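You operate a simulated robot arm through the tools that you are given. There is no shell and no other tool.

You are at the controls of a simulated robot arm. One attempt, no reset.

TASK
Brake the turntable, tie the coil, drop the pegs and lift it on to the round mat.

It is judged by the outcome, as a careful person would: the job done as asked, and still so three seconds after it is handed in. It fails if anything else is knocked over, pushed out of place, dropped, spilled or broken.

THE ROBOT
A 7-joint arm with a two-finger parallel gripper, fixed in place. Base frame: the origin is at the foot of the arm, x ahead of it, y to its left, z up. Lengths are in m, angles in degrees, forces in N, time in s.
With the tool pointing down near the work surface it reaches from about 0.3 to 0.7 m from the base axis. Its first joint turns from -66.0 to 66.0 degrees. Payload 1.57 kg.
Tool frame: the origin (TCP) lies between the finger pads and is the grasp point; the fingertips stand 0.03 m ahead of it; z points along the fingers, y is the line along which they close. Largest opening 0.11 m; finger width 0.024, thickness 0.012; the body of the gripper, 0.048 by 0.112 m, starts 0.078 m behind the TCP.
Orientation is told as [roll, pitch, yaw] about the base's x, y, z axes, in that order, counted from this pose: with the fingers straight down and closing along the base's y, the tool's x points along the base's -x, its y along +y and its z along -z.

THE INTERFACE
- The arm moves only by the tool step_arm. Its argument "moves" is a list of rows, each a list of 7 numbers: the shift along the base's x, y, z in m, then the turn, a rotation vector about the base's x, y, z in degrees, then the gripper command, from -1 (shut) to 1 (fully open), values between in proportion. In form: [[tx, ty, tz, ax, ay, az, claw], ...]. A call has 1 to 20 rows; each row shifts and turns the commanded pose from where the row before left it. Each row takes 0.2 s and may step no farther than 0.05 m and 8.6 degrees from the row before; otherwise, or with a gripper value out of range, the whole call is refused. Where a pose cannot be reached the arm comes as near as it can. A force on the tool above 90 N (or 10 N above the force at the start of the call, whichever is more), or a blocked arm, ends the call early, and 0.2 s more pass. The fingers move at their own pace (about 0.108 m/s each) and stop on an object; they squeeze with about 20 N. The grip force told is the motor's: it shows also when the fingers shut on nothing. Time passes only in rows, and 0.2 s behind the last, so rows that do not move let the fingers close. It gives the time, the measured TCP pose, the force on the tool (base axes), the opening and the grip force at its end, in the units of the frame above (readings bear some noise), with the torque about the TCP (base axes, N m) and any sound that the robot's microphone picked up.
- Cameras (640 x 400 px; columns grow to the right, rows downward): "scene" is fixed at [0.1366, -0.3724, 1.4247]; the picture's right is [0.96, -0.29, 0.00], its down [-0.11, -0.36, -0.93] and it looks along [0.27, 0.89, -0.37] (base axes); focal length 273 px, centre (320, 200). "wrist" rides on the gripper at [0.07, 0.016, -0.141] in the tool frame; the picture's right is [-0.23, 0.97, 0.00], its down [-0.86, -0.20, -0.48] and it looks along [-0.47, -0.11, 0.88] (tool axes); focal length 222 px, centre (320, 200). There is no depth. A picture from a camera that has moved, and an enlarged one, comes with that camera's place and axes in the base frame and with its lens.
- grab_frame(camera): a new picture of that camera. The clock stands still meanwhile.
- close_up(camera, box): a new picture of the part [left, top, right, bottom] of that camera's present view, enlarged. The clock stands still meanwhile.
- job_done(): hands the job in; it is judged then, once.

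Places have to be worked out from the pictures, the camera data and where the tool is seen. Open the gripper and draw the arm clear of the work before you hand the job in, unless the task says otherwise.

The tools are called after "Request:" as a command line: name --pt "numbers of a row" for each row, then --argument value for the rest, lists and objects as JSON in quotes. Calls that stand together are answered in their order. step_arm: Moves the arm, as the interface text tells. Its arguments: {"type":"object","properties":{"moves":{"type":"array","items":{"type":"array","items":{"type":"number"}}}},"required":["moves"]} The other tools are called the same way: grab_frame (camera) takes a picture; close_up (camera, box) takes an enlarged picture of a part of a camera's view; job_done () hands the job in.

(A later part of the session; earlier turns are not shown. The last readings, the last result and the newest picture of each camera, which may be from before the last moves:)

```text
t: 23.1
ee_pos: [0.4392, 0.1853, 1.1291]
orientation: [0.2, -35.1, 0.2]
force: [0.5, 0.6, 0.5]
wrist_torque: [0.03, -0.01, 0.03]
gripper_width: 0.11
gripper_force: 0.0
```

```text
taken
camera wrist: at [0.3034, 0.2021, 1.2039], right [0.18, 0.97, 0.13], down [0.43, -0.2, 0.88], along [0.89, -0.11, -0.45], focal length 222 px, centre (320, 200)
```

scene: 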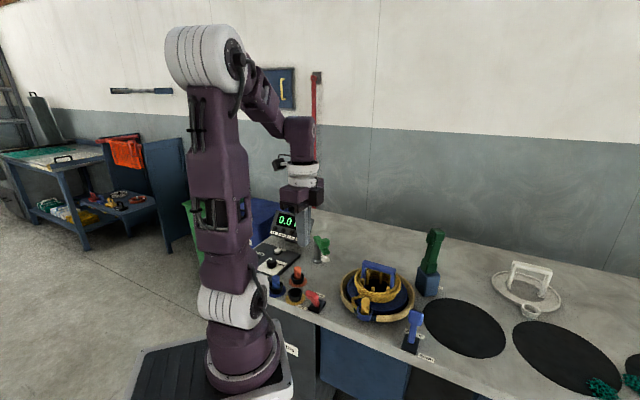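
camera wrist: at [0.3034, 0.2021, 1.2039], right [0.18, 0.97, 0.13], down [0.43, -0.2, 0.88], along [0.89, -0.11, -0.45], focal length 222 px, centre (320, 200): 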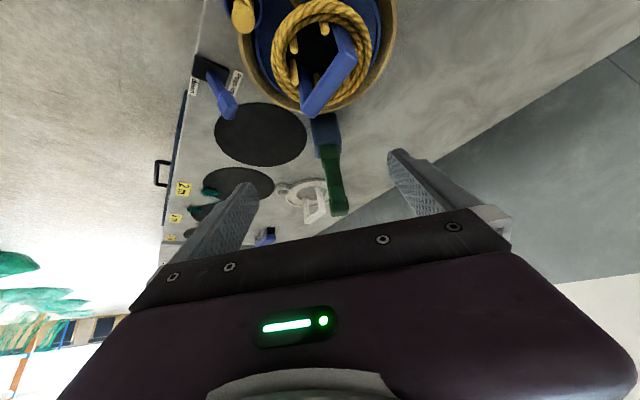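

Request:
close_up --camera "wrist" --box '[150, 100, 350, 250]'

Request:
close_up --camera "wrist" --box '[295, 100, 365, 230]'

Request:
close_up --camera "wrist" --box '[160, 150, 240, 250]'

Request:
close_up --camera "wrist" --box '[180, 0, 420, 130]'

```text
2.67 times, centred on (250, 175) of wrist
camera zoom: at [0.3034, 0.2021, 1.2039], right [0.18, 0.97, 0.13], down [0.43, -0.2, 0.88], along [0.89, -0.11, -0.45], focal length 592 px, centre (507, 267)
```

zoom: 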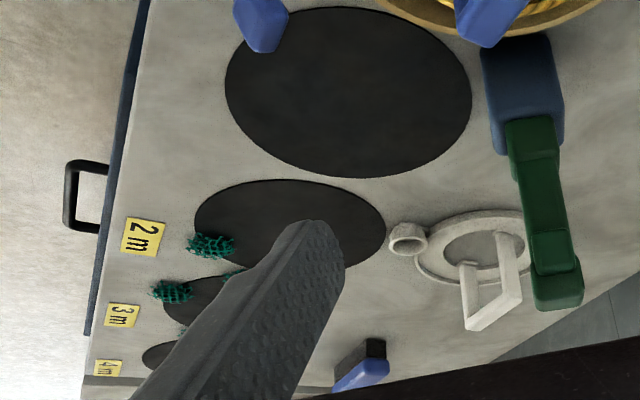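

```text
3.08 times, centred on (330, 165) of wrist
camera zoom: at [0.3034, 0.2021, 1.2039], right [0.18, 0.97, 0.13], down [0.43, -0.2, 0.88], along [0.89, -0.11, -0.45], focal length 684 px, centre (289, 308)
```

zoom: 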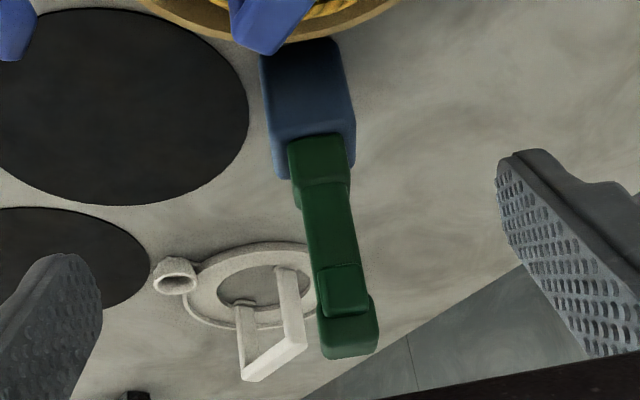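

```text
4.00 times, centred on (200, 200) of wrist
camera zoom: at [0.3034, 0.2021, 1.2039], right [0.18, 0.97, 0.13], down [0.43, -0.2, 0.88], along [0.89, -0.11, -0.45], focal length 888 px, centre (800, 200)
```

zoom: 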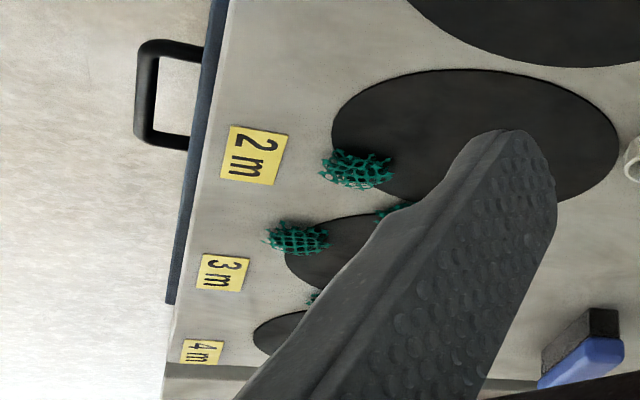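

```text
2.67 times, centred on (300, 65) of wrist
camera zoom: at [0.3034, 0.2021, 1.2039], right [0.18, 0.97, 0.13], down [0.43, -0.2, 0.88], along [0.89, -0.11, -0.45], focal length 592 px, centre (373, 560)
```

zoom: 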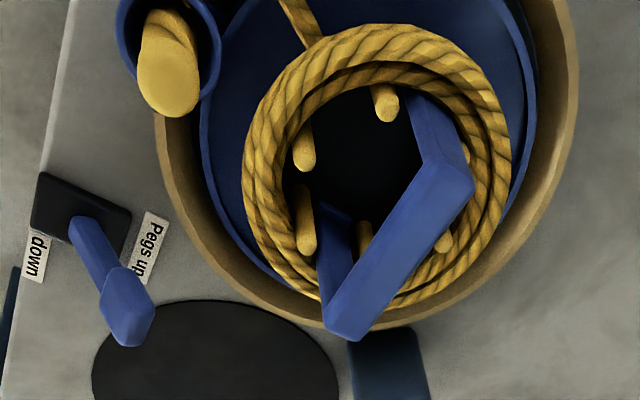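

Mat 1 (unlabelled, by the turntable) is the round mat in reach; the others carry 2 m/3 m/4 m labels and netting. The tie gun's shaft is at about (0.663, 0.193), cap top ≈1.05, turned about −9°. I'll go above it with a −15° tilt (for reach) and yaw −9°, gripper open.

Request:
step_arm --pt "0.03 0.001 0 0 6.7 0 1" --pt "0.03 0.001 0 0 6.7 0 1" --pt "0.03 0.001 0 0 6.7 0 1" --pt "0.03 0.001 0 0 0 -4.5 1" --pt "0.03 0.001 0 0 0 -4.5 1" --pt "0.03 0.001 0 0 0 0 1" --pt "0.015 0.001 0 0 0 0 1" --pt "0 0 0 0 0 0 1"

Request:
grab_frame --camera "wrist"

Request:
close_up --camera "scene" --box '[380, 160, 500, 300]'

```text
t: 24.9
ee_pos: [0.6357, 0.1946, 1.1239]
orientation: [0.1, -14.8, -9.0]
force: [0.1, -0.2, -0.1]
wrist_torque: [0.01, 0.01, 0.0]
gripper_width: 0.1101
gripper_force: 0.0
```

```text
taken
camera wrist: at [0.5377, 0.2271, 1.2433], right [0.37, 0.93, 0.06], down [0.66, -0.31, 0.68], along [0.65, -0.21, -0.73], focal length 222 px, centre (320, 200)
```

wrist: 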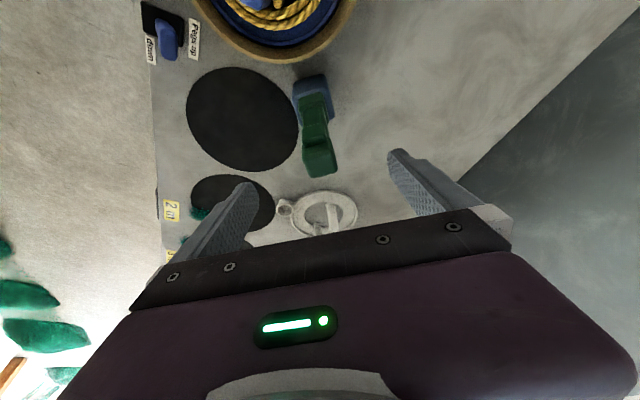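

```text
2.86 times, centred on (440, 230) of scene
camera zoom: at [0.1366, -0.3724, 1.4247], right [0.96, -0.29, 0.0], down [-0.11, -0.36, -0.93], along [0.27, 0.89, -0.37], focal length 781 px, centre (-23, 114)
```

zoom: 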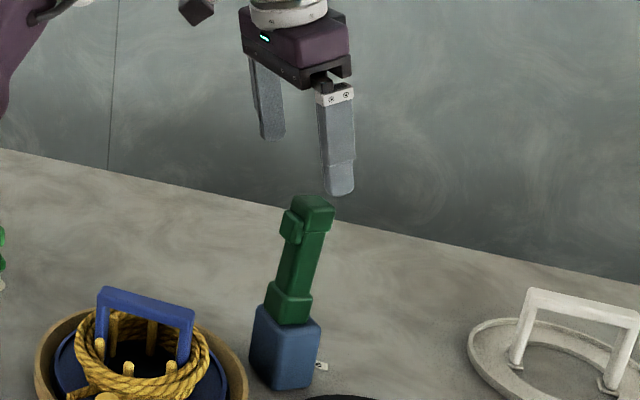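

The cap's ray puts the gun axis at about (0.662, 0.192). I'll move directly over it and then check alignment before descending.

Request:
step_arm --pt "0.0265 -0.003 0 0 0 0 1" --pt "0 0 -0.02 0 0 0 1" --pt "0 0 0 0 0 0 1"

Request:
close_up --camera "wrist" --box '[200, 60, 460, 240]'

Request:
close_up --camera "scene" --box '[380, 160, 500, 300]'

```text
t: 25.7
ee_pos: [0.6623, 0.1898, 1.1053]
orientation: [0.0, -14.8, -9.0]
force: [0.4, 0.1, 0.3]
wrist_torque: [-0.01, 0.02, -0.02]
gripper_width: 0.1101
gripper_force: 0.2
```

```text
2.22 times, centred on (330, 150) of wrist
camera zoom: at [0.5634, 0.2227, 1.2241], right [0.37, 0.93, 0.06], down [0.66, -0.31, 0.68], along [0.65, -0.21, -0.73], focal length 494 px, centre (298, 311)
```

zoom: 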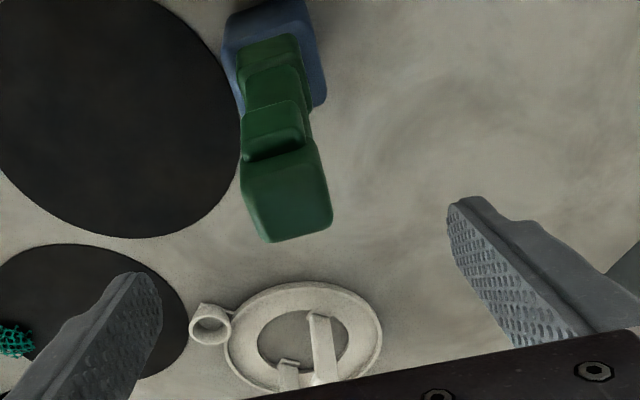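

```text
2.86 times, centred on (440, 230) of scene
camera zoom: at [0.1366, -0.3724, 1.4247], right [0.96, -0.29, 0.0], down [-0.11, -0.36, -0.93], along [0.27, 0.89, -0.37], focal length 781 px, centre (-23, 114)
```

zoom: 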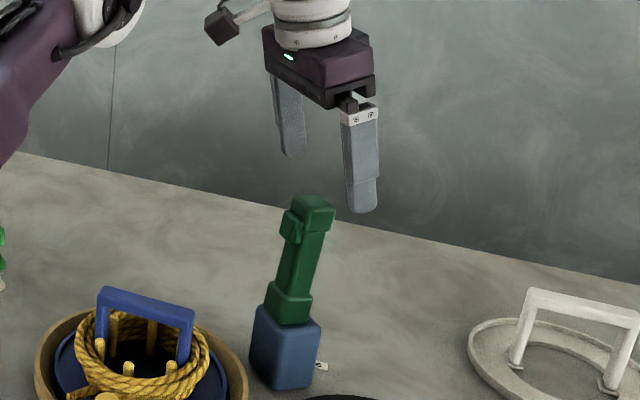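

The cap is centred between the fingers and its sides match the −9° yaw (axis ≈ (0.659, 0.192)). Descending around the cap to TCP z≈0.988 with the gripper open.

Request:
step_arm --pt "-0.003 0.002 -0.03 0 0 0 1" --pt "0 0 -0.03 0 0 0 1" --pt "0 0 -0.03 0 0 0 1" --pt "0 0 -0.027 0 0 0 1" --pt "0 0 0 0 0 0 1"

Request:
close_up --camera "scene" --box '[380, 180, 500, 310]'

Request:
grab_frame --camera "wrist"

```text
t: 26.9
ee_pos: [0.6564, 0.19, 0.9898]
orientation: [-0.1, -14.7, -9.0]
force: [0.1, -0.2, -0.3]
wrist_torque: [0.0, -0.03, 0.02]
gripper_width: 0.11
gripper_force: 0.1
```

```text
3.08 times, centred on (440, 245) of scene
camera zoom: at [0.1366, -0.3724, 1.4247], right [0.96, -0.29, 0.0], down [-0.11, -0.36, -0.93], along [0.27, 0.89, -0.37], focal length 841 px, centre (-49, 62)
```

zoom: 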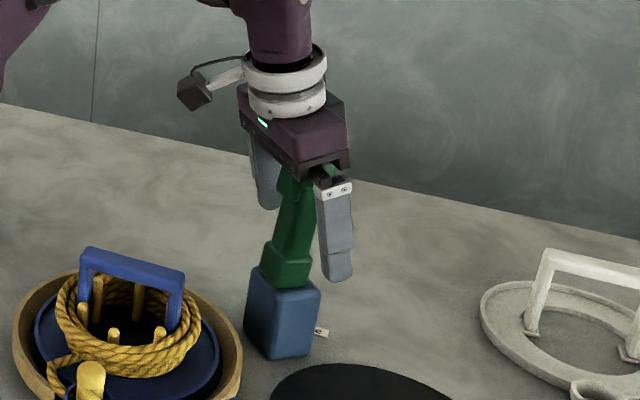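

```text
taken
camera wrist: at [0.5589, 0.2229, 1.1089], right [0.37, 0.93, 0.06], down [0.66, -0.31, 0.68], along [0.65, -0.21, -0.73], focal length 222 px, centre (320, 200)
```

wrist: 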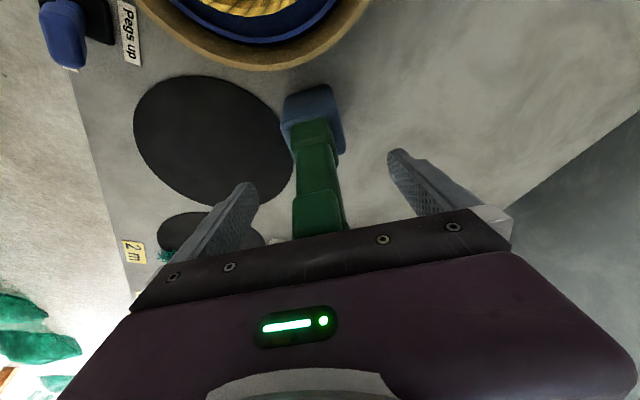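

The gripper straddles the shaft with the cap just under the palm and no contact. Closing the fingers now.

Request:
step_arm --pt "0 0 0 0 0 0 -1" --pt "0 0 0 0 0 0 -1" --pt "0 0 0 0 0 0 -1" --pt "0 0 0 0 0 0 -1"

Request:
close_up --camera "scene" --box '[380, 180, 500, 310]'

Request:
close_up --camera "wrist" --box '[240, 60, 420, 240]'

```text
t: 27.9
ee_pos: [0.6574, 0.1905, 0.9923]
orientation: [0.0, -14.8, -9.0]
force: [0.0, 1.4, 0.5]
wrist_torque: [-1.97, 0.18, 0.18]
gripper_width: 0.0319
gripper_force: 40.7
```

```text
3.08 times, centred on (440, 245) of scene
camera zoom: at [0.1367, -0.3723, 1.4247], right [0.96, -0.29, 0.0], down [-0.11, -0.36, -0.93], along [0.27, 0.89, -0.37], focal length 841 px, centre (-49, 62)
```

zoom: 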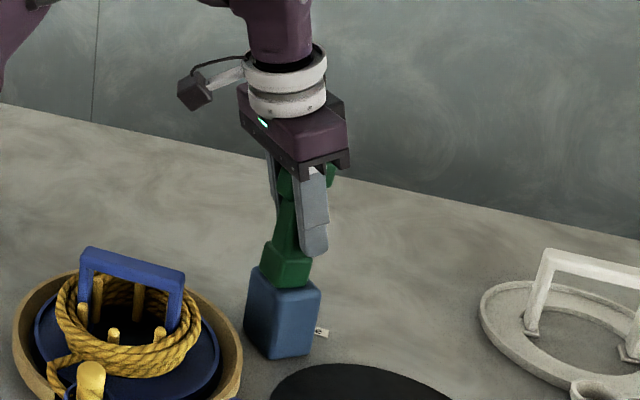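

```text
2.22 times, centred on (330, 150) of wrist
camera zoom: at [0.5589, 0.2229, 1.1091], right [0.37, 0.93, 0.06], down [0.67, -0.31, 0.68], along [0.65, -0.21, -0.73], focal length 494 px, centre (298, 311)
```

zoom: 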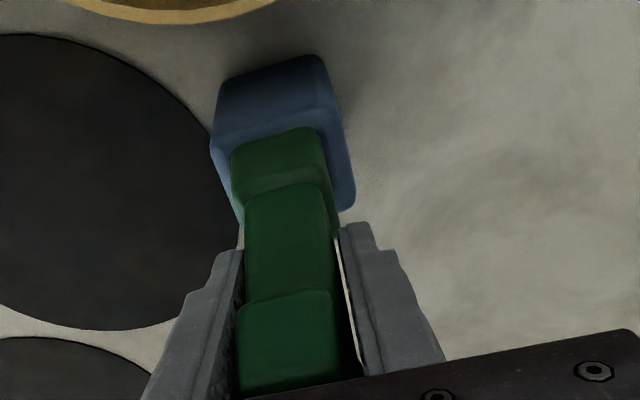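

Gripped at 0.032 m width. I'll lift slowly straight up and watch whether the gun comes out of its block.

Request:
step_arm --pt "0 0 0.01 0 0 0 -1" --pt "0 0 0.01 0 0 0 -1" --pt "0 0 0.01 0 0 0 -1"

Request:
close_up --camera "scene" --box '[380, 180, 500, 310]'

Request:
close_up --camera "wrist" --box '[240, 60, 420, 240]'

```text
t: 28.7
ee_pos: [0.6574, 0.191, 1.0191]
orientation: [-0.1, -14.6, -9.0]
force: [-4.6, -13.0, -28.3]
wrist_torque: [-0.23, 0.06, 0.02]
gripper_width: 0.0314
gripper_force: 39.8
```

```text
3.08 times, centred on (440, 245) of scene
camera zoom: at [0.1371, -0.3726, 1.4246], right [0.96, -0.29, 0.0], down [-0.11, -0.36, -0.93], along [0.27, 0.89, -0.37], focal length 841 px, centre (-49, 62)
```

zoom: 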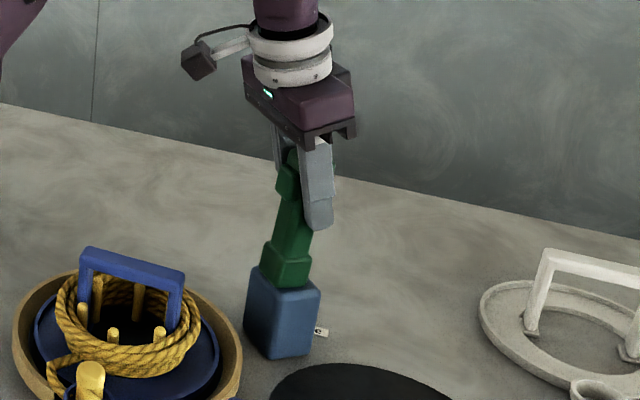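

```text
2.22 times, centred on (330, 150) of wrist
camera zoom: at [0.5603, 0.2232, 1.1379], right [0.37, 0.93, 0.05], down [0.67, -0.31, 0.68], along [0.65, -0.21, -0.73], focal length 494 px, centre (298, 311)
```

zoom: 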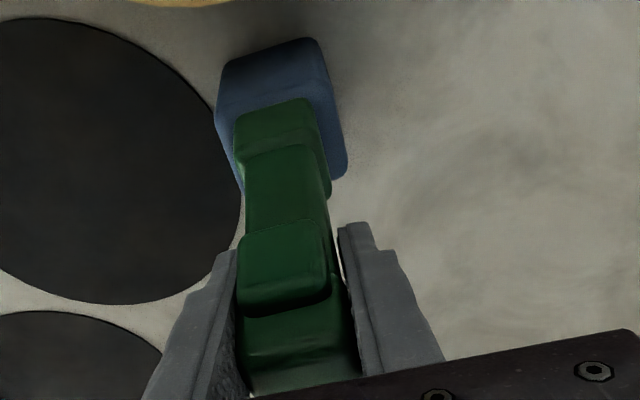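

The fingers slid up along the gun rather than lifting it; a −2 N·m couple before the lift suggests the grip was cocked and jammed it in its socket. I'll open, look at the gun again, and regrip with better roll alignment.

Request:
step_arm --pt "0 0 0 0 0 0 1" --pt "0 0 0 0 0 0 1" --pt "0 0 0 0 0 0 1"

Request:
close_up --camera "wrist" --box '[220, 50, 420, 240]'

Request:
close_up --camera "scene" --box '[400, 220, 470, 310]'

```text
t: 29.5
ee_pos: [0.6581, 0.1922, 1.0192]
orientation: [0.0, -14.9, -9.1]
force: [-0.4, 0.5, 0.8]
wrist_torque: [-0.02, 0.02, 0.02]
gripper_width: 0.1101
gripper_force: 0.2
```

```text
2.11 times, centred on (320, 145) of wrist
camera zoom: at [0.5601, 0.2242, 1.1386], right [0.37, 0.93, 0.06], down [0.66, -0.31, 0.68], along [0.65, -0.21, -0.73], focal length 468 px, centre (320, 316)
```

zoom: 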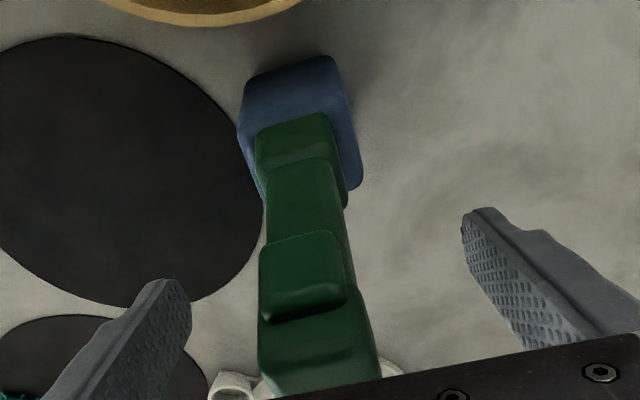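

```text
4.44 times, centred on (435, 265) of scene
camera zoom: at [0.1366, -0.3724, 1.4247], right [0.96, -0.29, 0.0], down [-0.11, -0.36, -0.93], along [0.27, 0.89, -0.37], focal length 1214 px, centre (-191, -89)
```

zoom: 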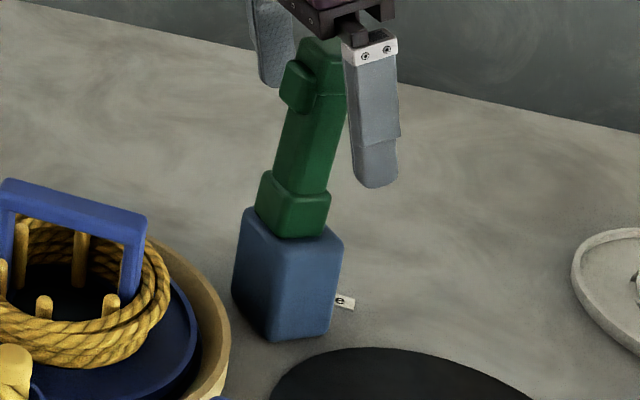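

Nothing has shifted; the gun's axis seems to lean ~1–1.5° (top toward +y) relative to the gripper, which matches the couple. I'll descend again with a −1.5° roll correction and a 1.5 mm shift, close, and read the torque before lifting.

Request:
step_arm --pt "0 -0.0015 -0.015 -1.48 0.23 0 1" --pt "0 0 -0.013 0 0 0 1" --pt "0 0 0 0 0 0 -1" --pt "0 0 0 0 0 0 -1" --pt "0 0 0 0 0 0 -1" --pt "0 0 0 0 0 0 -1"

Request:
close_up --camera "wrist" --box '[220, 50, 420, 240]'

```text
t: 30.9
ee_pos: [0.658, 0.1907, 0.9909]
orientation: [-1.3, -14.8, -8.7]
force: [4.0, 6.8, -6.3]
wrist_torque: [3.2, -0.54, -0.32]
gripper_width: 0.0326
gripper_force: 41.8
```

```text
2.11 times, centred on (320, 145) of wrist
camera zoom: at [0.56, 0.2252, 1.1094], right [0.37, 0.93, 0.04], down [0.67, -0.29, 0.69], along [0.65, -0.23, -0.73], focal length 468 px, centre (320, 316)
```

zoom: 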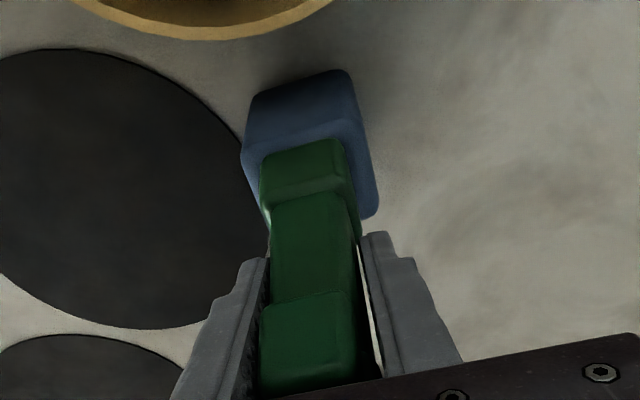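

Torque flipped to +3.2 N·m, so the aligned roll is about −0.5°. I'll rotate back +0.8° while gripping and check the torque nulls.

Request:
step_arm --pt "0 0 0 0.4 -0.06 0 -1" --pt "0 0 0 0.39 -0.06 0 -1" --pt "0 0 0 0 0 0 -1"

```text
t: 31.7
ee_pos: [0.6573, 0.1914, 0.9916]
orientation: [-0.7, -14.8, -8.9]
force: [-5.2, 5.9, 3.1]
wrist_torque: [2.11, 0.05, 0.03]
gripper_width: 0.0321
gripper_force: 40.6
```

Torque down to 2.1 N·m; another +0.5° and a slight −y shift should null it.

Request:
step_arm --pt "0 0 0 0.45 -0.07 0 -1" --pt "0 0 0 0 0 0 -1"

```text
t: 32.3
ee_pos: [0.6591, 0.1899, 0.991]
orientation: [-0.3, -14.8, -8.8]
force: [-6.6, 7.9, 0.8]
wrist_torque: [-0.06, 0.03, 0.22]
gripper_width: 0.0317
gripper_force: 40.8
```

Torque is nulled. Lifting slowly again.

Request:
step_arm --pt "0 0 0.005 0 0 0 -1" --pt "0 0 0.005 0 0 0 -1" --pt "0 0 0.005 0 0 0 -1"

Request:
close_up --camera "scene" --box '[400, 220, 470, 310]'

Request:
close_up --camera "wrist" --box '[220, 50, 420, 240]'

```text
t: 33.1
ee_pos: [0.6587, 0.1919, 1.0042]
orientation: [-0.3, -14.6, -9.0]
force: [-2.1, 6.4, -28.4]
wrist_torque: [0.92, -0.1, -0.12]
gripper_width: 0.0317
gripper_force: 40.1
```

```text
4.44 times, centred on (435, 265) of scene
camera zoom: at [0.1372, -0.3721, 1.4247], right [0.96, -0.29, 0.0], down [-0.11, -0.36, -0.93], along [0.27, 0.89, -0.37], focal length 1214 px, centre (-191, -89)
```

zoom: 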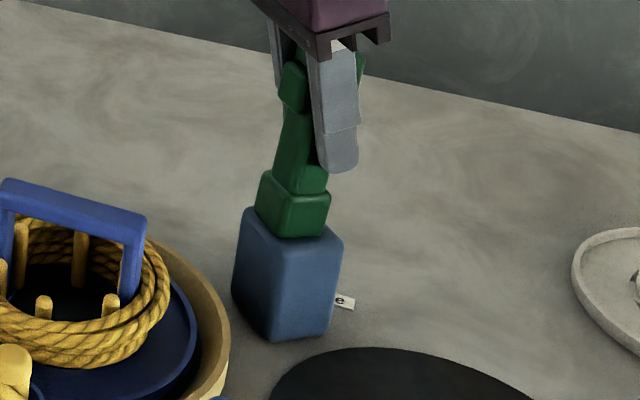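

```text
2.11 times, centred on (320, 145) of wrist
camera zoom: at [0.5603, 0.2234, 1.1241], right [0.37, 0.93, 0.05], down [0.67, -0.3, 0.68], along [0.65, -0.22, -0.73], focal length 468 px, centre (320, 316)
```

zoom: 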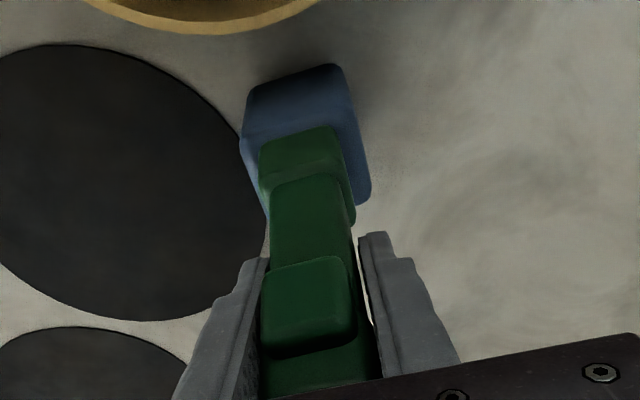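

It still slips at ~28 N, but there is residual side load that could be jamming it. I'll lower back, then null the side force with small lateral moves before lifting again.

Request:
step_arm --pt "0 0 -0.008 0 0 0 -1" --pt "0 0.001 0 0 0 0 -1" --pt "0 0 0 0 0 0 -1"

```text
t: 33.9
ee_pos: [0.6608, 0.1896, 1.0022]
orientation: [-0.3, -15.3, -9.0]
force: [3.6, 0.5, 28.0]
wrist_torque: [-1.29, 0.12, 0.15]
gripper_width: 0.032
gripper_force: 40.4
```

The gun is rigidly held — it can't be pulled by its sides. The block near its head looks like a trigger/catch on the robot-facing (−x) side, so I'll open, rise clear, and turn the gripper 90° to squeeze across that trigger.

Request:
step_arm --pt "0 0 0 0 0 0 1" --pt "0 0 0 0 0 0 1" --pt "0 0 0.04 0 0 0 1" --pt "0 0 0.04 0 0 0 1" --pt "0 0 0.04 0 0 0 1" --pt "-0.035 0 0 1.3 7.4 0 1" --pt "-0.035 0 0 1.1 7.4 0 1" --pt "0 0 0 0 0 0 1"

Request:
close_up --camera "scene" --box '[400, 220, 470, 310]'

```text
t: 35.7
ee_pos: [0.5878, 0.1915, 1.1201]
orientation: [-0.2, 0.4, -8.9]
force: [-0.4, -0.1, -0.1]
wrist_torque: [0.02, 0.0, -0.03]
gripper_width: 0.11
gripper_force: 0.1
```

```text
4.44 times, centred on (435, 265) of scene
camera zoom: at [0.1366, -0.3724, 1.4247], right [0.96, -0.29, 0.0], down [-0.11, -0.36, -0.93], along [0.27, 0.89, -0.37], focal length 1214 px, centre (-191, -89)
```

zoom: 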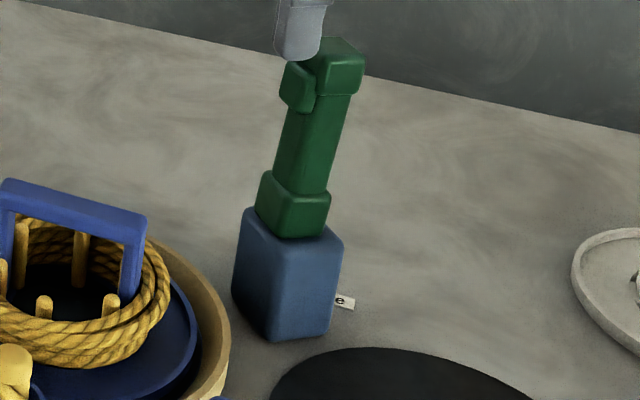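

The gun is unchanged. Now I'll yaw +90° and tilt the fingers 25° toward +y, away from the gun for the moment.

Request:
step_arm --pt "0 0 0 0 0 8.2 1" --pt "0 0 0 0 0 8.2 1" --pt "0 0 0 0 0 8.2 1" --pt "0 0 0 0 0 8.2 1" --pt "0 0 0 0 0 8.2 1" --pt "0 0 0 0 0 8.2 1" --pt "0 0 0 0 0 8.2 1" --pt "0 0 0 0 0 8.2 1" --pt "0 0 0 0 0 8.2 1" --pt "0 0 0 0 0 8.2 1" --pt "0 0 0 0 0 8.0 1" --pt "0 0 0 8.2 -1.3 0 1" --pt "0 0 0 8.2 -1.3 0 1" --pt "0 0 0 8.2 -1.3 0 1" --pt "0 0 0 0 0 0 1"

Request:
grab_frame --camera "wrist"

```text
t: 38.9
ee_pos: [0.5886, 0.1918, 1.1196]
orientation: [-0.1, -24.8, 81.1]
force: [0.9, -0.2, -0.5]
wrist_torque: [0.01, 0.02, -0.02]
gripper_width: 0.1102
gripper_force: 0.1
```

```text
taken
camera wrist: at [0.5547, 0.0734, 1.218], right [-0.93, 0.36, 0.09], down [0.28, 0.54, 0.79], along [0.23, 0.76, -0.6], focal length 222 px, centre (320, 200)
```

wrist: 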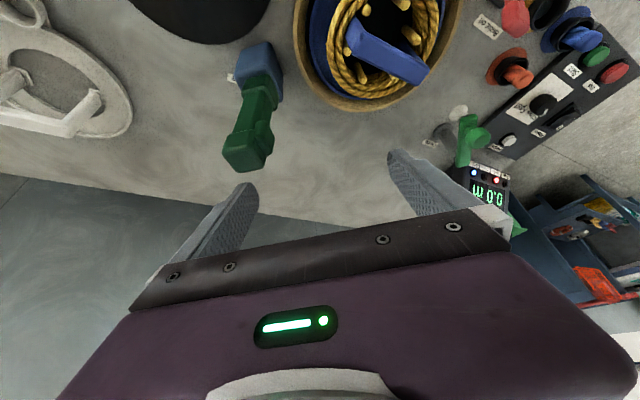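

The gun's trigger side is visible at the right side of the gun here (toward −x). I'll move over the gun at z≈1.10 with the fingers straddling it along x.

Request:
step_arm --pt "0.033 0 -0.01 0 0 0 1" --pt "0.033 0 -0.01 0 0 0 1" --pt "0 0 0 0 0 0 1"

Request:
close_up --camera "wrist" --box '[200, 50, 460, 240]'

Request:
close_up --camera "scene" --box '[380, 160, 500, 310]'

```text
t: 39.7
ee_pos: [0.6548, 0.1928, 1.0983]
orientation: [-0.2, -24.8, 81.1]
force: [-0.2, -0.6, -0.5]
wrist_torque: [0.02, -0.01, -0.01]
gripper_width: 0.1099
gripper_force: 0.0
```

```text
2.11 times, centred on (330, 145) of wrist
camera zoom: at [0.6214, 0.0758, 1.1974], right [-0.93, 0.36, 0.09], down [0.28, 0.54, 0.79], along [0.23, 0.76, -0.6], focal length 468 px, centre (299, 316)
```

zoom: 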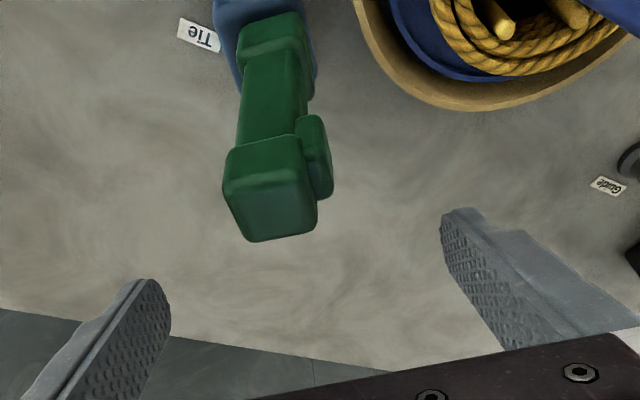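

```text
2.67 times, centred on (440, 235) of scene
camera zoom: at [0.1366, -0.3724, 1.4247], right [0.96, -0.29, 0.0], down [-0.11, -0.36, -0.93], along [0.27, 0.89, -0.37], focal length 729 px, centre (0, 107)
```

zoom: 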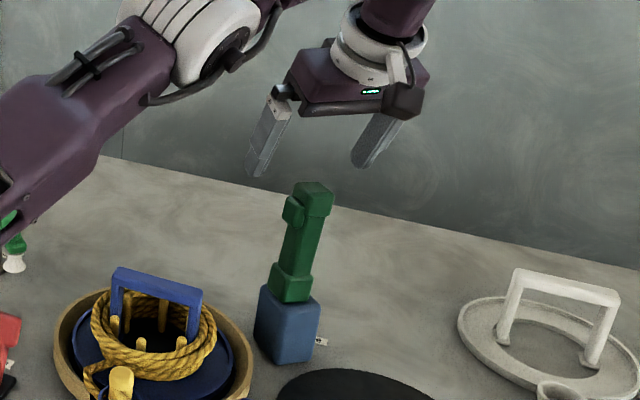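

The trigger is clear now: a block on the −x side at the cap's lower half. I'll descend so the pads are at trigger height (TCP z≈1.012), then close gradually.

Request:
step_arm --pt "0.002 -0.002 -0.03 0 0 0 1" --pt "0 0 -0.03 0 0 0 1" --pt "0 0 -0.026 0 0 0 1" --pt "0 0 0 0 0 0 1"

Request:
close_up --camera "wrist" --box '[200, 50, 460, 240]'

Request:
close_up --camera "scene" --box '[380, 160, 500, 310]'

```text
t: 40.7
ee_pos: [0.6546, 0.1879, 1.0097]
orientation: [-0.2, -24.7, 81.1]
force: [0.3, 0.4, -1.1]
wrist_torque: [0.0, -0.02, 0.01]
gripper_width: 0.1101
gripper_force: 0.0
```

```text
2.11 times, centred on (330, 145) of wrist
camera zoom: at [0.622, 0.0709, 1.1095], right [-0.93, 0.36, 0.09], down [0.28, 0.54, 0.79], along [0.23, 0.76, -0.6], focal length 468 px, centre (299, 316)
```

zoom: 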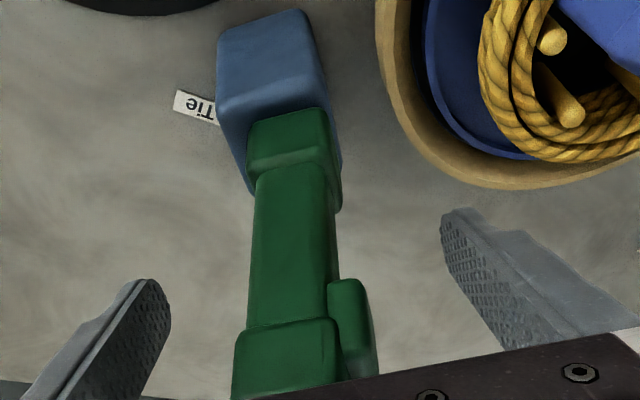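

```text
2.67 times, centred on (440, 235) of scene
camera zoom: at [0.1366, -0.3724, 1.4247], right [0.96, -0.29, 0.0], down [-0.11, -0.36, -0.93], along [0.27, 0.89, -0.37], focal length 729 px, centre (0, 107)
```

zoom: 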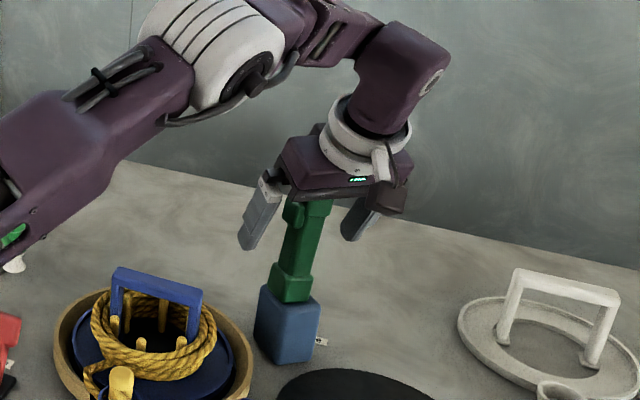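

Well centred on cap plus trigger. Closing on the trigger now and listening for any response.

Request:
step_arm --pt "0 0 0 0 0 0 -0.2" --pt "0 0 0 0 0 0 -0.2" --pt "0 0 0 0 0 0 -1" --pt "0 0 0 0 0 0 -1"

Request:
close_up --camera "wrist" --box '[200, 50, 460, 240]'

Request:
close_up --camera "scene" --box '[330, 220, 470, 330]'

```text
t: 41.7
ee_pos: [0.6536, 0.1886, 1.0112]
orientation: [0.1, -24.7, 81.2]
force: [-19.3, -2.8, 3.9]
wrist_torque: [0.05, 0.98, 0.94]
gripper_width: 0.0427
gripper_force: 44.7
```

```text
2.11 times, centred on (330, 145) of wrist
camera zoom: at [0.6209, 0.0713, 1.1099], right [-0.93, 0.35, 0.1], down [0.29, 0.54, 0.79], along [0.23, 0.76, -0.6], focal length 468 px, centre (299, 316)
```

zoom: 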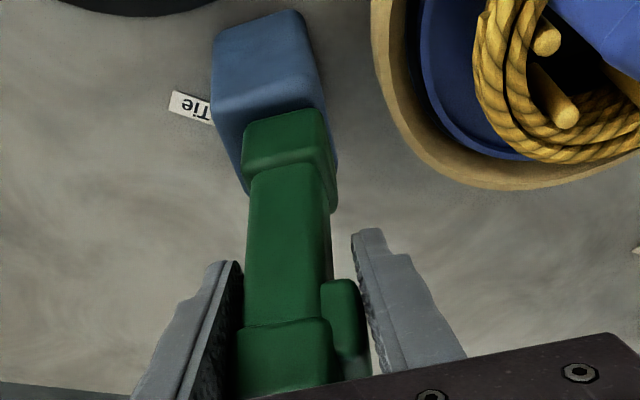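

```text
3.64 times, centred on (400, 275) of scene
camera zoom: at [0.136, -0.3725, 1.4247], right [0.96, -0.29, 0.0], down [-0.11, -0.36, -0.93], along [0.27, 0.89, -0.37], focal length 994 px, centre (29, -73)
```

zoom: 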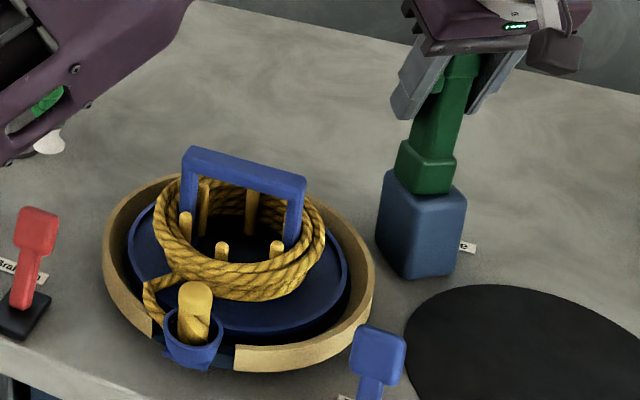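

Width 0.043 and no sound; the trigger doesn't seem to travel. With it squeezed, I'll try a gentle lift to see whether the gun is released.

Request:
step_arm --pt "-0.003 0 0 0 0 0 -1" --pt "0 0 0.005 0 0 0 -1" --pt "0 0 0.005 0 0 0 -1" --pt "0 0 0.005 0 0 0 -1"

Request:
close_up --camera "wrist" --box '[200, 50, 460, 240]'

Request:
close_up --camera "scene" --box '[330, 220, 470, 330]'

```text
t: 42.7
ee_pos: [0.6528, 0.1891, 1.0249]
orientation: [0.1, -24.5, 81.1]
force: [-13.7, 0.2, -33.9]
wrist_torque: [-0.14, 1.23, 0.66]
gripper_width: 0.0422
gripper_force: 44.7
```

```text
2.11 times, centred on (330, 145) of wrist
camera zoom: at [0.6193, 0.0711, 1.1254], right [-0.93, 0.36, 0.1], down [0.29, 0.54, 0.79], along [0.23, 0.76, -0.61], focal length 468 px, centre (299, 316)
```

zoom: 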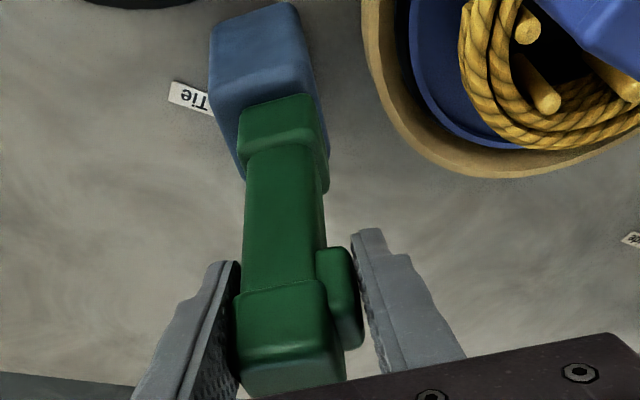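

```text
3.64 times, centred on (400, 275) of scene
camera zoom: at [0.137, -0.3722, 1.4247], right [0.96, -0.29, 0.0], down [-0.11, -0.36, -0.93], along [0.27, 0.89, -0.37], focal length 994 px, centre (29, -73)
```

zoom: 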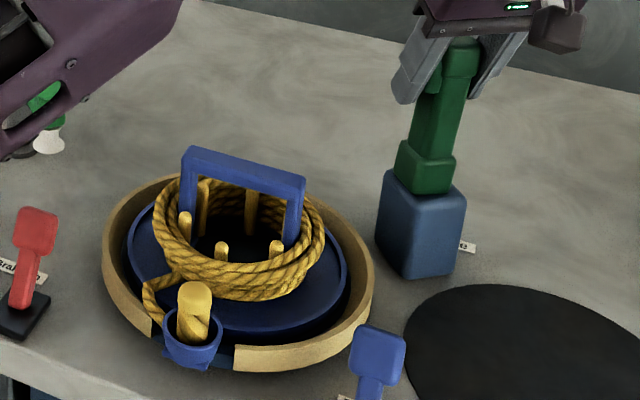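

The post is fixed at its base, and its nose block points exactly at the turntable centre (171°). So the "Tie" device is likely a hinged arm that swings down toward the coil, about 0.13 m long — its nose would land on the rope. I'll loosen the grip slightly and gently push the head toward the coil (−x) to test for a hinge.

Request:
step_arm --pt "0 0 0 0 0 0 -0.05" --pt "0 0 0 0 0 0 -0.05" --pt "-0.006 0.001 0 0 0 0 -0.05" --pt "-0.006 0.001 0 0 0 0 -0.05" --pt "-0.006 0.001 0 0 0 0 -0.05"

Request:
close_up --camera "wrist" --box '[200, 50, 460, 240]'

Request:
close_up --camera "scene" --box '[380, 200, 470, 310]'

```text
t: 43.9
ee_pos: [0.637, 0.1915, 1.0285]
orientation: [-0.2, -24.7, 81.2]
force: [3.2, 0.4, 1.2]
wrist_torque: [0.02, -0.09, 0.01]
gripper_width: 0.0552
gripper_force: 1.6
```

```text
2.11 times, centred on (330, 145) of wrist
camera zoom: at [0.6025, 0.0732, 1.1275], right [-0.93, 0.36, 0.09], down [0.28, 0.54, 0.79], along [0.23, 0.76, -0.6], focal length 468 px, centre (299, 316)
```

zoom: 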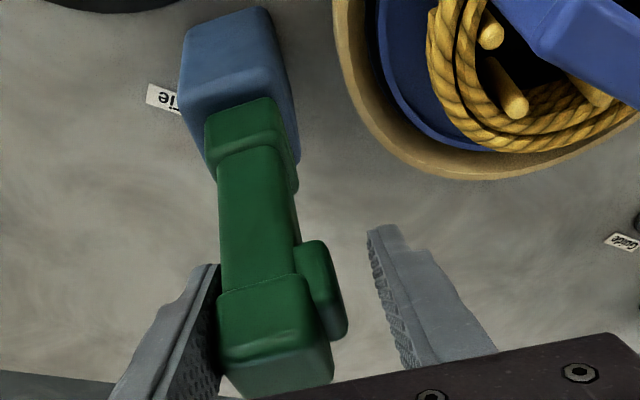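

```text
3.64 times, centred on (425, 255) of scene
camera zoom: at [0.1367, -0.3724, 1.4247], right [0.96, -0.29, 0.0], down [-0.11, -0.36, -0.93], along [0.27, 0.89, -0.37], focal length 994 px, centre (-62, 0)
```

zoom: 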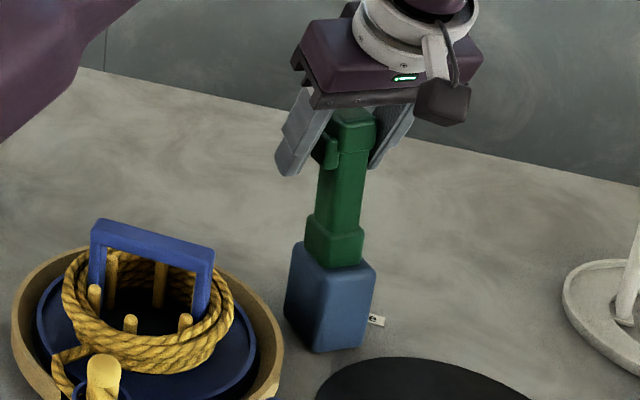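

The head moved toward the coil with only ~3 N: it is a hinged arm that swings onto the coil. Before swinging it fully, I'll back off and take a precise look at the coil and bail to be sure the arm's nose will clear the bail leg.

Request:
step_arm --pt "0.012 -0.002 0 0 0 0 1" --pt "0 0 0 0 0 0 1" --pt "0 0 0.035 0 0 0 1" --pt "0 0 0.035 0 0 0 1" --pt "-0.04 0 0.0 0 0 0 1" --pt "-0.04 0 0.01 -8.2 1.3 0 1" --pt "-0.04 0 0.01 -8.2 1.3 0 1" --pt "-0.04 0 0.01 -8.2 1.3 0 1"

Request:
close_up --camera "scene" --box '[330, 210, 470, 330]'

Request:
grab_frame --camera "wrist"

```text
t: 45.7
ee_pos: [0.4892, 0.1928, 1.1279]
orientation: [-0.2, 0.4, 81.1]
force: [-0.2, 0.1, 0.3]
wrist_torque: [0.02, -0.04, 0.04]
gripper_width: 0.1101
gripper_force: 0.0
```

```text
3.33 times, centred on (400, 270) of scene
camera zoom: at [0.1366, -0.3724, 1.4247], right [0.96, -0.29, 0.0], down [-0.11, -0.36, -0.93], along [0.27, 0.89, -0.37], focal length 911 px, centre (53, -33)
```

zoom: 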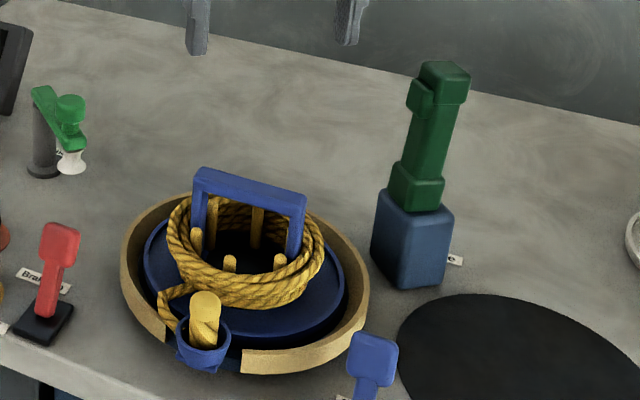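

```text
taken
camera wrist: at [0.4632, 0.1274, 1.2693], right [-0.93, 0.38, 0.0], down [0.33, 0.82, 0.47], along [0.18, 0.44, -0.88], focal length 222 px, centre (320, 200)
```

wrist: 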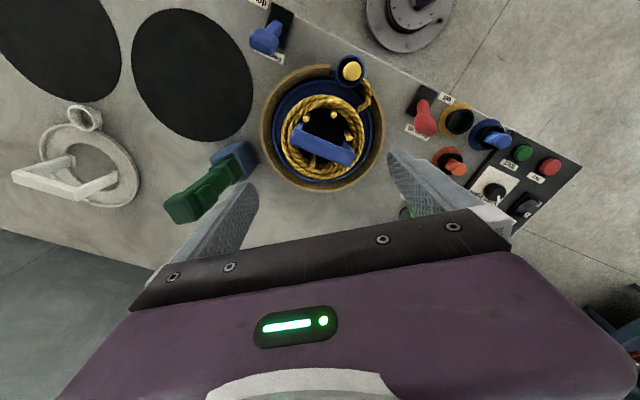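

The tie arm returned upright by itself. Here's a good top view of coil and arm; zooming in for measurements.

Request:
close_up --camera "wrist" --box '[240, 50, 400, 200]'

Request:
close_up --camera "wrist" --box '[150, 80, 370, 230]'

```text
2.67 times, centred on (320, 125) of wrist
camera zoom: at [0.4632, 0.1274, 1.2693], right [-0.93, 0.38, 0.0], down [0.33, 0.82, 0.47], along [0.18, 0.44, -0.88], focal length 592 px, centre (320, 400)
```

zoom: 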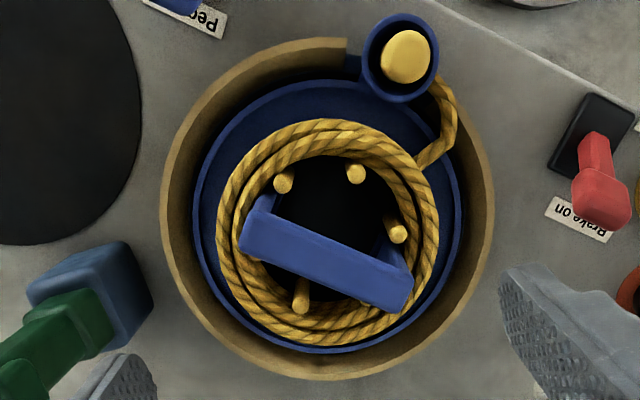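

```text
2.67 times, centred on (260, 155) of wrist
camera zoom: at [0.4632, 0.1274, 1.2693], right [-0.93, 0.38, 0.0], down [0.33, 0.82, 0.47], along [0.18, 0.44, -0.88], focal length 592 px, centre (480, 320)
```

zoom: 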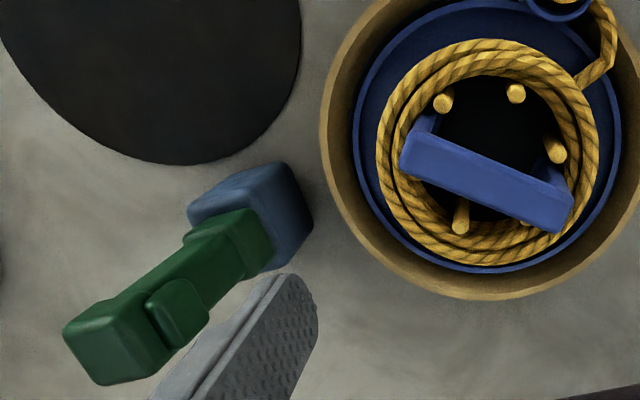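

Measurements: turntable/bail centre ≈(0.493, 0.209), bail bar along 136°, tie-arm hinge ≈(0.6605, 0.189). The swung arm should just clear the bail leg. To push the arm from behind within reach, I'll close the fingers, tilt 30° (fingers toward +y) and go round to the right of the post.

Request:
step_arm --pt "0.0278 -0.0283 -0.007 7.41 -1.17 0 -1" --pt "0.0278 -0.0283 -0.007 7.41 -1.17 0 -1" --pt "0.0278 -0.0283 -0.007 7.41 -1.17 0 -1" --pt "0.0278 -0.0283 -0.007 7.41 -1.17 0 -1" --pt "0.0333 0.0017 -0.0213 0 0 0 -1" --pt "0.0333 0.0017 -0.0213 0 0 0 -1" --pt "0.0333 0.0017 -0.0213 0 0 0 -1" --pt "0 0 0 0 0 0 -1"

Request:
grab_frame --camera "wrist"

Request:
close_up --camera "scene" --box '[360, 160, 520, 320]'

```text
t: 47.5
ee_pos: [0.6976, 0.0824, 1.0345]
orientation: [0.0, -29.7, 81.0]
force: [0.2, 0.4, -0.1]
wrist_torque: [0.01, -0.02, -0.01]
gripper_width: 0.0001
gripper_force: 20.2
```

```text
taken
camera wrist: at [0.6632, -0.0442, 1.1223], right [-0.93, 0.35, 0.11], down [0.28, 0.47, 0.84], along [0.24, 0.81, -0.53], focal length 222 px, centre (320, 200)
```

wrist: 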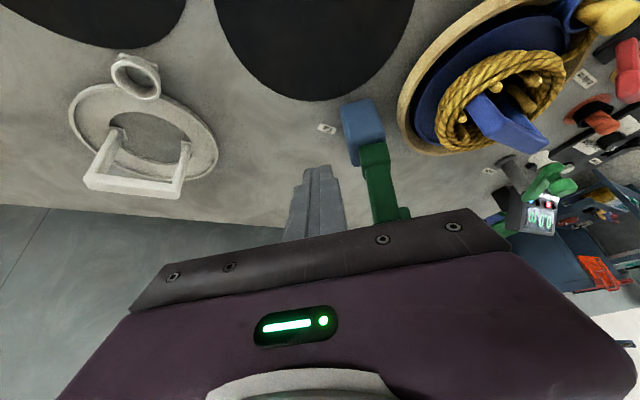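

```text
2.50 times, centred on (440, 240) of scene
camera zoom: at [0.1366, -0.3724, 1.4247], right [0.96, -0.29, 0.0], down [-0.11, -0.36, -0.93], along [0.27, 0.89, -0.37], focal length 683 px, centre (20, 100)
```

zoom: 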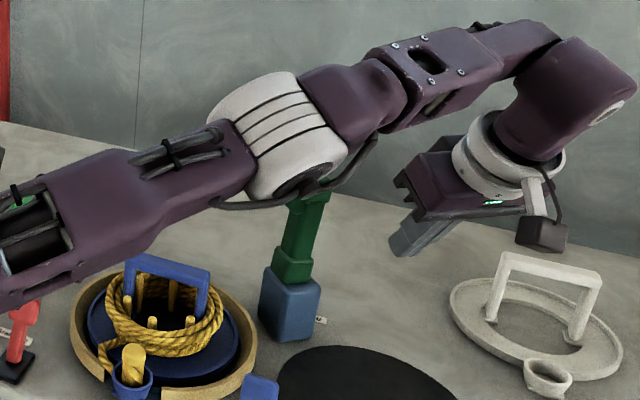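

The closed fingers are right of and behind the post's line. Sliding +y in behind the arm's back face.

Request:
step_arm --pt "0 0.043 0 0 0 0 -1" --pt "0 0.043 0 0 0 0 -1" --pt "0 0 0 0 0 0 -1"

Request:
grab_frame --camera "wrist"

Request:
close_up --camera "scene" --box '[360, 160, 520, 320]'

```text
t: 48.3
ee_pos: [0.6964, 0.1661, 1.0341]
orientation: [-0.3, -29.7, 81.1]
force: [0.1, 0.4, 0.0]
wrist_torque: [0.01, 0.01, 0.0]
gripper_width: 0.0
gripper_force: 20.2
```

```text
taken
camera wrist: at [0.662, 0.0403, 1.1221], right [-0.93, 0.35, 0.11], down [0.27, 0.47, 0.84], along [0.24, 0.81, -0.53], focal length 222 px, centre (320, 200)
```

wrist: 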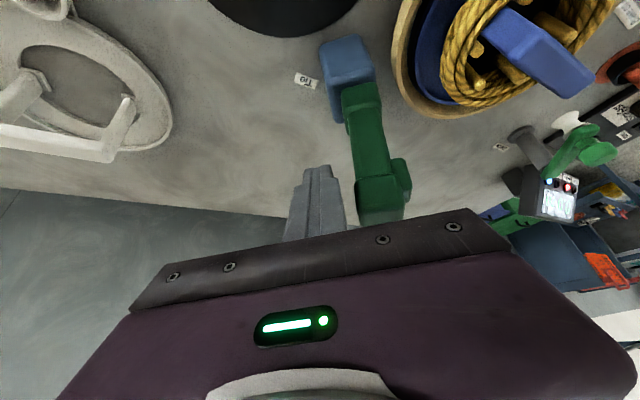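

```text
2.50 times, centred on (440, 240) of scene
camera zoom: at [0.1367, -0.3724, 1.4247], right [0.96, -0.29, 0.0], down [-0.11, -0.36, -0.93], along [0.27, 0.89, -0.37], focal length 683 px, centre (20, 100)
```

zoom: 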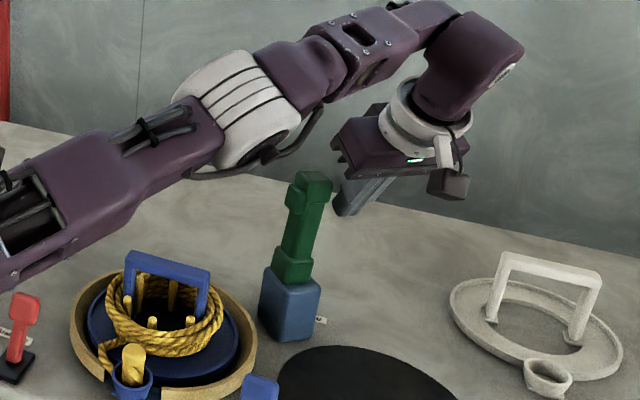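

Fingers are right behind the arm with no contact yet. Pushing it toward the coil along its arc, first ~30°.

Request:
step_arm --pt "-0.0099 0.0016 0.002 0 0 0 -1" --pt "-0.0126 0.002 0.002 0 0 0 -1" --pt "-0.0126 0.002 0.002 0 0 0 -1" --pt "-0.0127 0.002 -0.001 0 0 0 -1" --pt "-0.0127 0.002 -0.001 0 0 0 -1"

Request:
close_up --camera "scene" --box '[340, 180, 480, 320]'

Request:
grab_frame --camera "wrist"

```text
t: 49.5
ee_pos: [0.6369, 0.1754, 1.0384]
orientation: [-0.2, -29.9, 81.1]
force: [-0.5, -0.5, -0.2]
wrist_torque: [0.0, 0.04, 0.02]
gripper_width: 0.0
gripper_force: 19.8
```

```text
2.86 times, centred on (410, 250) of scene
camera zoom: at [0.1366, -0.3724, 1.4247], right [0.96, -0.29, 0.0], down [-0.11, -0.36, -0.93], along [0.27, 0.89, -0.37], focal length 781 px, centre (63, 57)
```

zoom: 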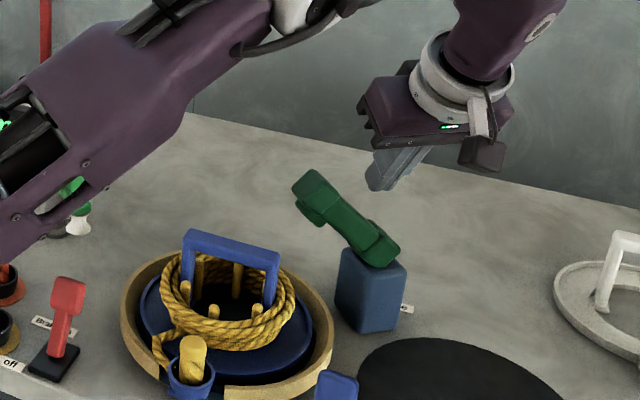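

```text
taken
camera wrist: at [0.6023, 0.0492, 1.1263], right [-0.93, 0.35, 0.11], down [0.27, 0.47, 0.84], along [0.24, 0.81, -0.53], focal length 222 px, centre (320, 200)
```

wrist: 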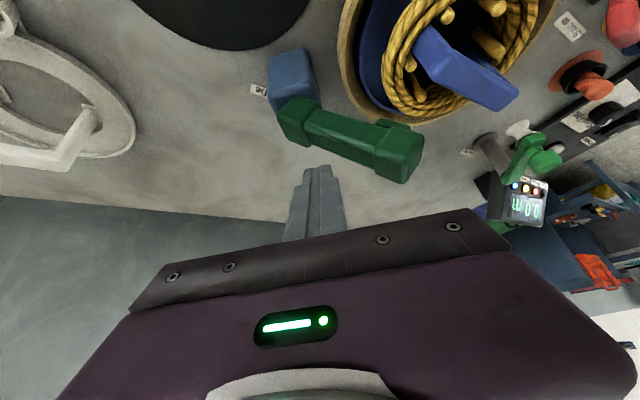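

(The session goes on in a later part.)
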